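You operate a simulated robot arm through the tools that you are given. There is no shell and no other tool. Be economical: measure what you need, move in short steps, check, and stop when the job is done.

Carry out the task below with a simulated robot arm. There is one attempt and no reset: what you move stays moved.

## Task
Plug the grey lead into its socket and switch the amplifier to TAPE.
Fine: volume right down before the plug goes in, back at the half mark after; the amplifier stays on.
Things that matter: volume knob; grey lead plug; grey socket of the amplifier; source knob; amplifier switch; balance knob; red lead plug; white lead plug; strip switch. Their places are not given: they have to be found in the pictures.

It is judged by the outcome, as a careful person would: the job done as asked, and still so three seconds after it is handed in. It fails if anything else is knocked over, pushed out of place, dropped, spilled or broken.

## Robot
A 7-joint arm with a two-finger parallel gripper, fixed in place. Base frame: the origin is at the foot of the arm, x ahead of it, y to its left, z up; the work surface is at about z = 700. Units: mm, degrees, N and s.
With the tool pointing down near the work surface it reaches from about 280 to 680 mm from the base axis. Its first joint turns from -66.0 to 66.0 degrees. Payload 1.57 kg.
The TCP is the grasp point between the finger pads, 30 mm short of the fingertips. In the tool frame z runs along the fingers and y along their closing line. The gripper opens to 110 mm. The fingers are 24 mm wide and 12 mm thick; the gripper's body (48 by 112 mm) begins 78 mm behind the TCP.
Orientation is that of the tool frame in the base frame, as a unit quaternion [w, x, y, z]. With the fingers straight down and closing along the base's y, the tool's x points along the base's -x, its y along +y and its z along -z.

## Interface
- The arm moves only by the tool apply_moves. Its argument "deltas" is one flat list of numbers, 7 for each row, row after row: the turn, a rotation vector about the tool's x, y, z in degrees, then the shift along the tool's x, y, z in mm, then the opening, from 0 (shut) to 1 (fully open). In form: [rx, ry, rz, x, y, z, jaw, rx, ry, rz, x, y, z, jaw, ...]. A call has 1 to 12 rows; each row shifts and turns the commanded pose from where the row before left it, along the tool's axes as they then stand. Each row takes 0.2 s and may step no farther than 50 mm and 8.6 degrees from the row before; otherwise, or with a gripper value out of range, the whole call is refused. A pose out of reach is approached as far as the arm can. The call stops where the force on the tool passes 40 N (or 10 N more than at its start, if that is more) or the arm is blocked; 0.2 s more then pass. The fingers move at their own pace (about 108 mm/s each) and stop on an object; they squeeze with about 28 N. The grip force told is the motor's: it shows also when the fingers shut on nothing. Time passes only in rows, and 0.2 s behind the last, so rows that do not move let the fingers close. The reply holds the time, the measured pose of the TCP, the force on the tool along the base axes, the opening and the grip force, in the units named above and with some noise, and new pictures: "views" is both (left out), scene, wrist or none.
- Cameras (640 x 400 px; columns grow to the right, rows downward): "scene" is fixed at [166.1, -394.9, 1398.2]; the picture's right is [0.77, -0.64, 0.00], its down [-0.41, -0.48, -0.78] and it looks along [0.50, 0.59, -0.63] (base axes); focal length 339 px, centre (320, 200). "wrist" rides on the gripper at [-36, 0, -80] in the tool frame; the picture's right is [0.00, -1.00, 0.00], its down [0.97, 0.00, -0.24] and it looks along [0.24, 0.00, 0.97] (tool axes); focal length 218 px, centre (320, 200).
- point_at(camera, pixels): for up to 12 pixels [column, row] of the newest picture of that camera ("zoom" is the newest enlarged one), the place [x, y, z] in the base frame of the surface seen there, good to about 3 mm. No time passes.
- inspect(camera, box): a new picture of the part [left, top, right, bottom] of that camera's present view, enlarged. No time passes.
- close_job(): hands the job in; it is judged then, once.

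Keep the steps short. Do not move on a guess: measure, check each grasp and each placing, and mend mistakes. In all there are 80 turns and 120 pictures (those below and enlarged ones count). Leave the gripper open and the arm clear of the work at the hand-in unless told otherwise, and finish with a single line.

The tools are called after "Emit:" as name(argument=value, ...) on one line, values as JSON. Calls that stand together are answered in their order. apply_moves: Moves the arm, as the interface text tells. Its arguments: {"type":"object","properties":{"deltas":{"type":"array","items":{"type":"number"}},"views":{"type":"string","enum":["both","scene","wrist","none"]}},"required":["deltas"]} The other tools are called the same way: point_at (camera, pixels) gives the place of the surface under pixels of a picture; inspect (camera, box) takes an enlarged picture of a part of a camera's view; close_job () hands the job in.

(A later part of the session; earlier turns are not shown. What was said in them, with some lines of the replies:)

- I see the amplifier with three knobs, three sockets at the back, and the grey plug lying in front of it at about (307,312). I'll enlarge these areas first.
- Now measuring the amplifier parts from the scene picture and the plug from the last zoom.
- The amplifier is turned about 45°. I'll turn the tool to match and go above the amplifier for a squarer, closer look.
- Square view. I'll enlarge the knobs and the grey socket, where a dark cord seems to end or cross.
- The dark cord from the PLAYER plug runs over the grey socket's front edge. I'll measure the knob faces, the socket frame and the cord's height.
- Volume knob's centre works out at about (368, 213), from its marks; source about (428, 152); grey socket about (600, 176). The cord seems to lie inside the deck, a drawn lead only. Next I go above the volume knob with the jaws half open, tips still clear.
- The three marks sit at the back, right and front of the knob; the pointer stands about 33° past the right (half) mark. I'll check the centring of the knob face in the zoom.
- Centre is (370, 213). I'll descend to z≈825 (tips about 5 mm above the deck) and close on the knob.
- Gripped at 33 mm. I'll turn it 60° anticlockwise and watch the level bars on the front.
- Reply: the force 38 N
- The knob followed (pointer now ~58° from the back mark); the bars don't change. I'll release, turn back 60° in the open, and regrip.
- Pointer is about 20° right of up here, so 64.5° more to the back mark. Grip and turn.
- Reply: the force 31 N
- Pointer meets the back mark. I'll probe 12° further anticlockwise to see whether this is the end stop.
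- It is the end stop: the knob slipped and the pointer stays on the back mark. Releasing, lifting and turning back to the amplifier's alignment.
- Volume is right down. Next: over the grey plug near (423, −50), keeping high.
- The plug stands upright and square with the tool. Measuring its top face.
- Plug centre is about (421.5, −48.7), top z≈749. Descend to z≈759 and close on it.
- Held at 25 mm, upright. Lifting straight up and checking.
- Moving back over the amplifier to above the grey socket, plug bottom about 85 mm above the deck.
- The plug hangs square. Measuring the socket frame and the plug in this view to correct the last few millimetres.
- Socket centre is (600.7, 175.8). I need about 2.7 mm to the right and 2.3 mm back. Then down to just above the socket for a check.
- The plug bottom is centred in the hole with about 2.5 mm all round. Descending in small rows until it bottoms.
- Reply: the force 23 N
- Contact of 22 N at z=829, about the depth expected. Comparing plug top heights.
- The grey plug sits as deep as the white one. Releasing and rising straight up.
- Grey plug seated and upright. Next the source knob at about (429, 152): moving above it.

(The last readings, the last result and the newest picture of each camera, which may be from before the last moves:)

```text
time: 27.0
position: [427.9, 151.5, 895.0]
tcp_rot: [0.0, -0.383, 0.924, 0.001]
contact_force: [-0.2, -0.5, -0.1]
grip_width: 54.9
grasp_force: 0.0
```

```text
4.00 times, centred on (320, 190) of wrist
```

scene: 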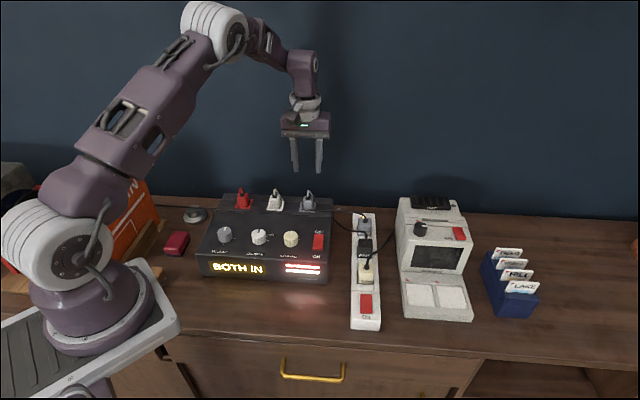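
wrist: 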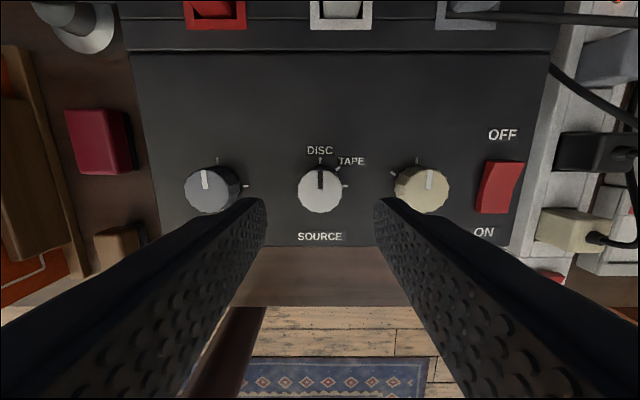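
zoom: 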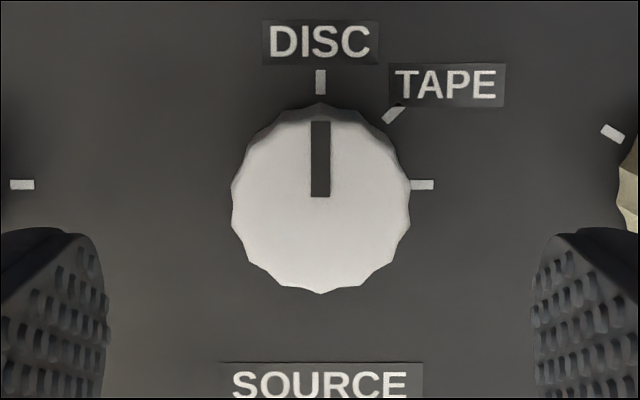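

Centred; pointer on DISC. Descend, grip, and turn 45° clockwise to TAPE.

Emit:
apply_moves(deltas=[0, 0, 0, -1, 0, 35, 0.5, 0, 0, 0, 0, 0, 34, 0.5, 0, 0, 0, 0, 0, 0, 0.2, 0, 0, 0, 0, 0, 0, 0.2, 0, 0, 0, 0, 0, 0, 0.2, 0, 0, 7.5, 0, 0, 0, 0.2, 0, 0, 7.5, 0, 0, 0, 0.2, 0, 0, 7.5, 0, 0, 0, 0.2, 0, 0, 7.5, 0, 0, 0, 0.2, 0, 0, 7.5, 0, 0, 0, 0.2, 0, 0, 7.5, 0, 0, 0, 0.2, 0, 0, 0, 0, 0, 0, 0.2], views="wrist")

Emit:
inspect(camera="wrist", box=[240, 160, 400, 260])

Emit:
inspect(camera="scene", box=[190, 180, 350, 280])

```text
time: 29.6
position: [429.4, 154.3, 822.0]
tcp_rot: [0.001, 0.001, 1.0, -0.001]
contact_force: [11.6, -0.4, -30.0]
grip_width: 33.4
grasp_force: 41.4
```

wrist: 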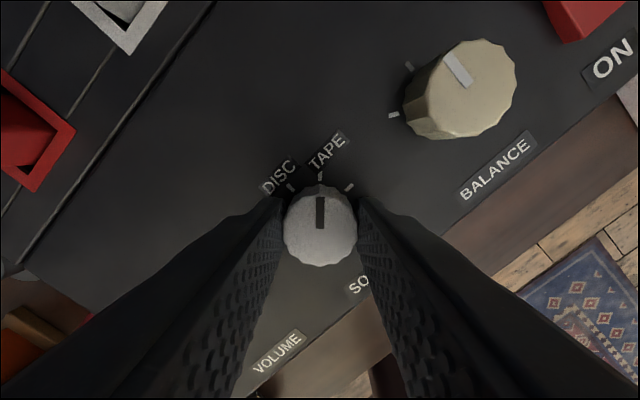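

```text
4.00 times, centred on (320, 210) of wrist
```

zoom: 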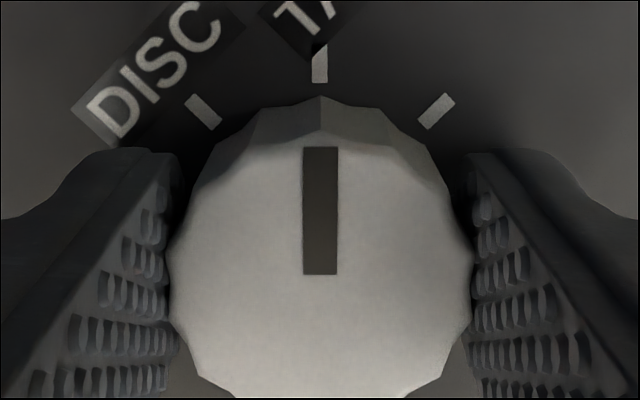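

```text
4.00 times, centred on (270, 230) of scene
```

zoom: 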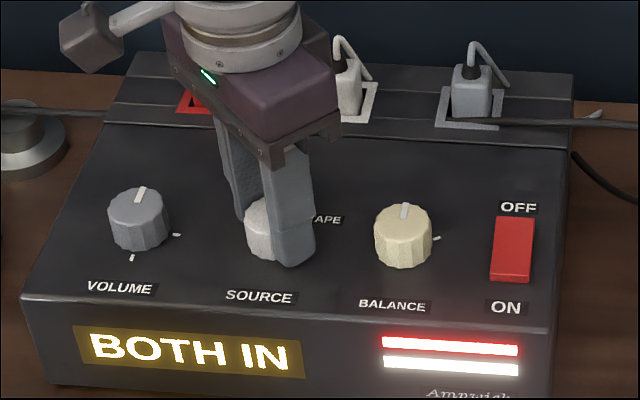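

On TAPE. Releasing, lifting and moving to above the volume knob.

Emit:
apply_moves(deltas=[0, 0, 0, 0, 0, 0, 0.5, 0, 0, 0, 0, 0, 0, 0.5, 0, 0, 0, 0, 0, -35, 0.5, 0, 0, 0, 0, 0, -35, 0.5, 0, 0, 0, 29.7, 29.8, 0, 0.5, 0, 0, 0, 29.7, 29.8, 0, 0.5, 0, 0, 0, 0, 0, 0, 0.5], views="none")

Emit:
apply_moves(deltas=[0, 0, -7.5, 0, 0, 0, 0.5, 0, 0, -7.5, 0, 0, 0, 0.5, 0, 0, -7.5, 0, 0, 0, 0.5, 0, 0, -7.5, 0, 0, 0, 0.5, 0, 0, -7.5, 0, 0, 0, 0.5, 0, 0, -7.5, 0, 0, 0, 0.5, 0, 0, -7.5, 0, 0, 0, 0.5, 0, 0, -7.5, 0, 0, 0, 0.5, 0, 0, -7.5, 0, 0, 0, 0.5, 0, 0, -7.5, 0, 0, 0, 0.5, 0, 0, 0, 0, 0, 0, 0.5], views="wrist")

Emit:
inspect(camera="wrist", box=[240, 140, 400, 240])

```text
time: 31.2
position: [368.5, 215.0, 893.1]
tcp_rot: [0.0, -0.001, 1.0, 0.0]
contact_force: [0.4, 0.0, 0.4]
grip_width: 55.0
grasp_force: 0.1
```

```text
time: 33.6
position: [368.9, 214.5, 892.4]
tcp_rot: [0.0, -0.61, 0.793, 0.0]
contact_force: [-0.5, -0.3, 0.0]
grip_width: 55.3
grasp_force: 0.0
```

wrist: 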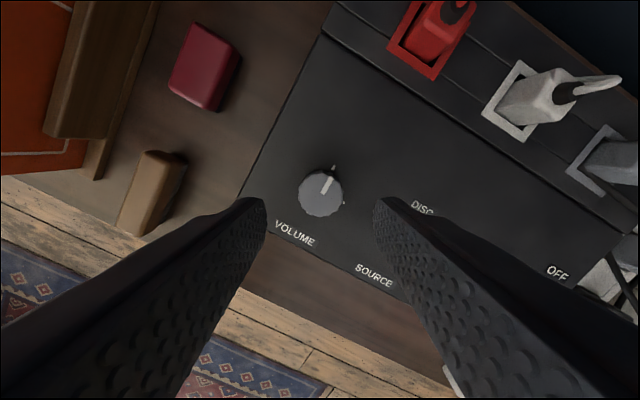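

```text
4.00 times, centred on (320, 190) of wrist
```

zoom: 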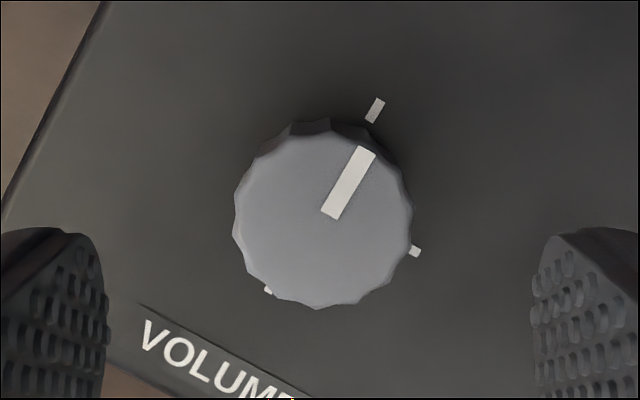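

Centred, still at zero. Descend, grip, then turn 90° clockwise to the half mark.

Emit:
apply_moves(deltas=[0, 0, 0, 0, 0, 34, 0.5, 0, 0, 0, 0, 0, 33, 0.5, 0, 0, 0, 0, 0, 0, 0.2, 0, 0, 0, 0, 0, 0, 0.2, 0, 0, 0, 0, 0, 0, 0.2, 0, 0, 7.5, 0, 0, 0, 0.2, 0, 0, 7.5, 0, 0, 0, 0.2, 0, 0, 7.5, 0, 0, 0, 0.2, 0, 0, 7.5, 0, 0, 0, 0.2, 0, 0, 7.5, 0, 0, 0, 0.2, 0, 0, 7.5, 0, 0, 0, 0.2, 0, 0, 7.5, 0, 0, 0, 0.2], views="none")

Emit:
apply_moves(deltas=[0, 0, 7.5, 0, 0, 0, 0.2, 0, 0, 7.5, 0, 0, 0, 0.2, 0, 0, 7.5, 0, 0, 0, 0.2, 0, 0, 7.5, 0, 0, 0, 0.2, 0, 0, 7.5, 0, 0, 0, 0.2, 0, 0, 0, 0, 0, 0, 0.2], views="wrist")

Emit:
inspect(camera="wrist", box=[240, 160, 400, 260])

```text
time: 36.2
position: [369.1, 214.4, 824.5]
tcp_rot: [0.0, -0.193, 0.981, 0.0]
contact_force: [22.0, -14.6, 20.2]
grip_width: 32.8
grasp_force: 40.7
```

```text
time: 37.6
position: [369.5, 212.9, 825.2]
tcp_rot: [0.0, 0.131, 0.991, 0.0]
contact_force: [18.7, -10.5, 1.0]
grip_width: 33.3
grasp_force: 40.8
```

wrist: 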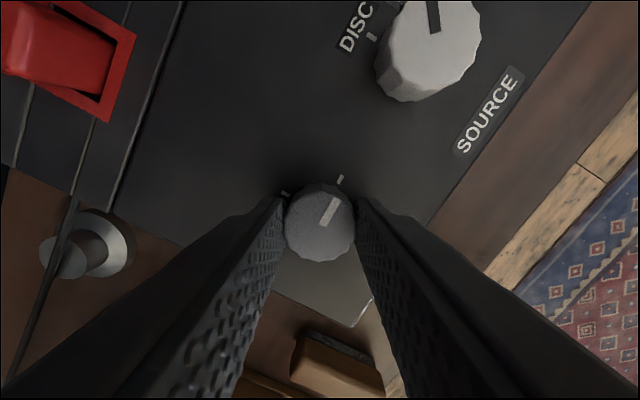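

```text
4.00 times, centred on (320, 210) of wrist
```

zoom: 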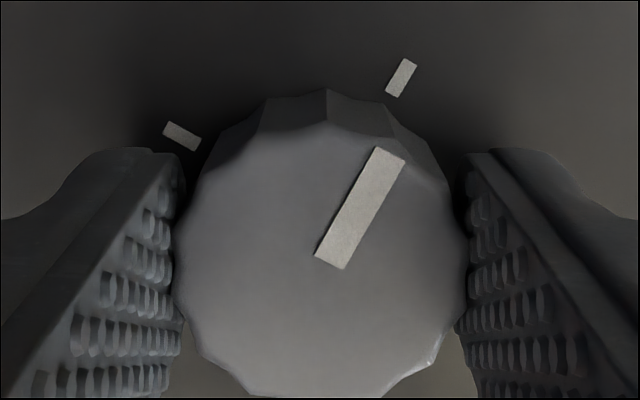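

Pointer lies parallel with the half mark. Releasing, lifting and viewing squarely.

Emit:
apply_moves(deltas=[0, 0, 0, 0, 0, 0, 0.5, 0, 0, 0, 0, 0, 0, 0.5, 0, 0, 0, 0, 0, -35, 0.5, 0, 0, 0, 0, 0, -35, 0.5, 0, 0, -8, 0, 0, 0, 0.5, 0, 0, -8, 0, 0, 0, 0.5, 0, 0, -8, 0, 0, 0, 0.5, 0, 0, -8, 0, 0, 0, 0.5, 0, 0, -8, 0, 0, 0, 0.5, 0, 0, -8, 0, 0, 0, 0.5, 0, 0, -8, 0, 0, 0, 0.5, 0, 0, -4, 0, 0, 0, 0.5], views="none")

Emit:
apply_moves(deltas=[0, 0, 0, -20, -20, -40, 0.7, 0, 0, 0, -10, -20, -20, 1, 0, 0, 0, 0, 0, 0, 1], views="both")

Emit:
inspect(camera="wrist", box=[230, 130, 410, 243])

Emit:
inspect(camera="scene", box=[190, 180, 350, 280])

```text
time: 40.2
position: [368.7, 214.8, 895.6]
tcp_rot: [0.0, -0.383, 0.924, 0.001]
contact_force: [-0.4, -0.3, 0.0]
grip_width: 55.0
grasp_force: 0.1
```

```text
time: 41.0
position: [420.5, 206.5, 958.5]
tcp_rot: [0.0, -0.383, 0.924, -0.001]
contact_force: [-0.3, -0.1, -0.2]
grip_width: 109.9
grasp_force: 0.0
```

scene: 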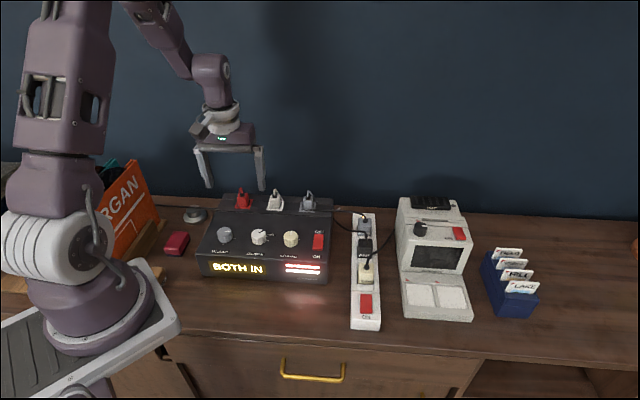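
wrist: 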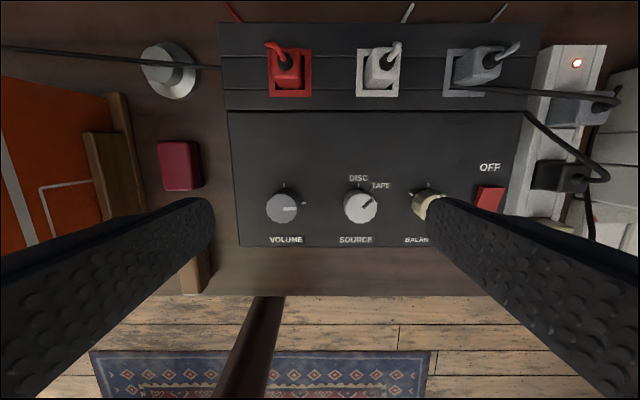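

```text
3.54 times, centred on (320, 186) of wrist
```

zoom: 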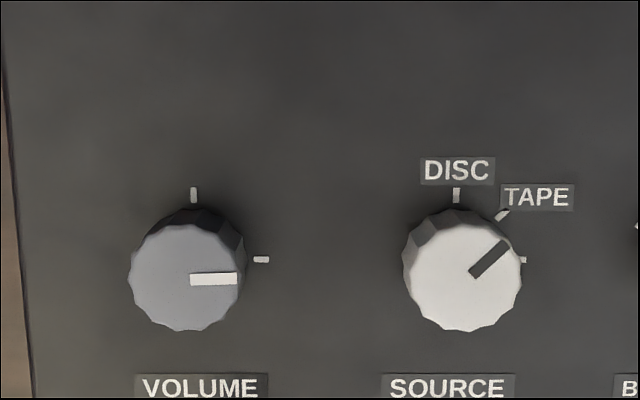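

```text
4.00 times, centred on (270, 230) of scene
```

zoom: 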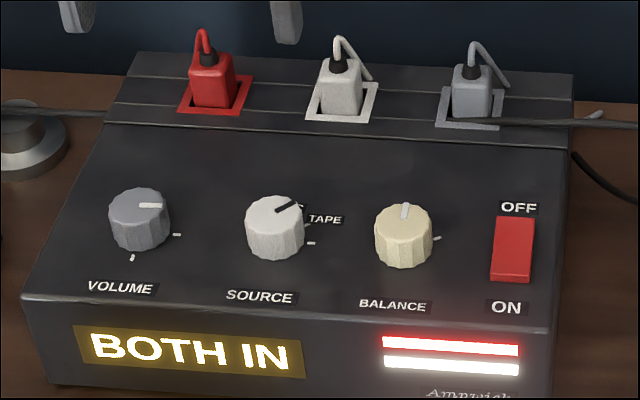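

All checks read well: grey plug seated, source on TAPE, volume on the half mark. The amplifier is still on and its lamps lit, the balance knob and the other leads are untouched, and the arm is clear with the gripper open. Handing in.

Emit:
close_job()

```text
The job is handed in.
```

The grey lead is plugged into its socket (volume was turned fully down first), the amplifier is on TAPE and still switched on, and the volume is back at the half mark.
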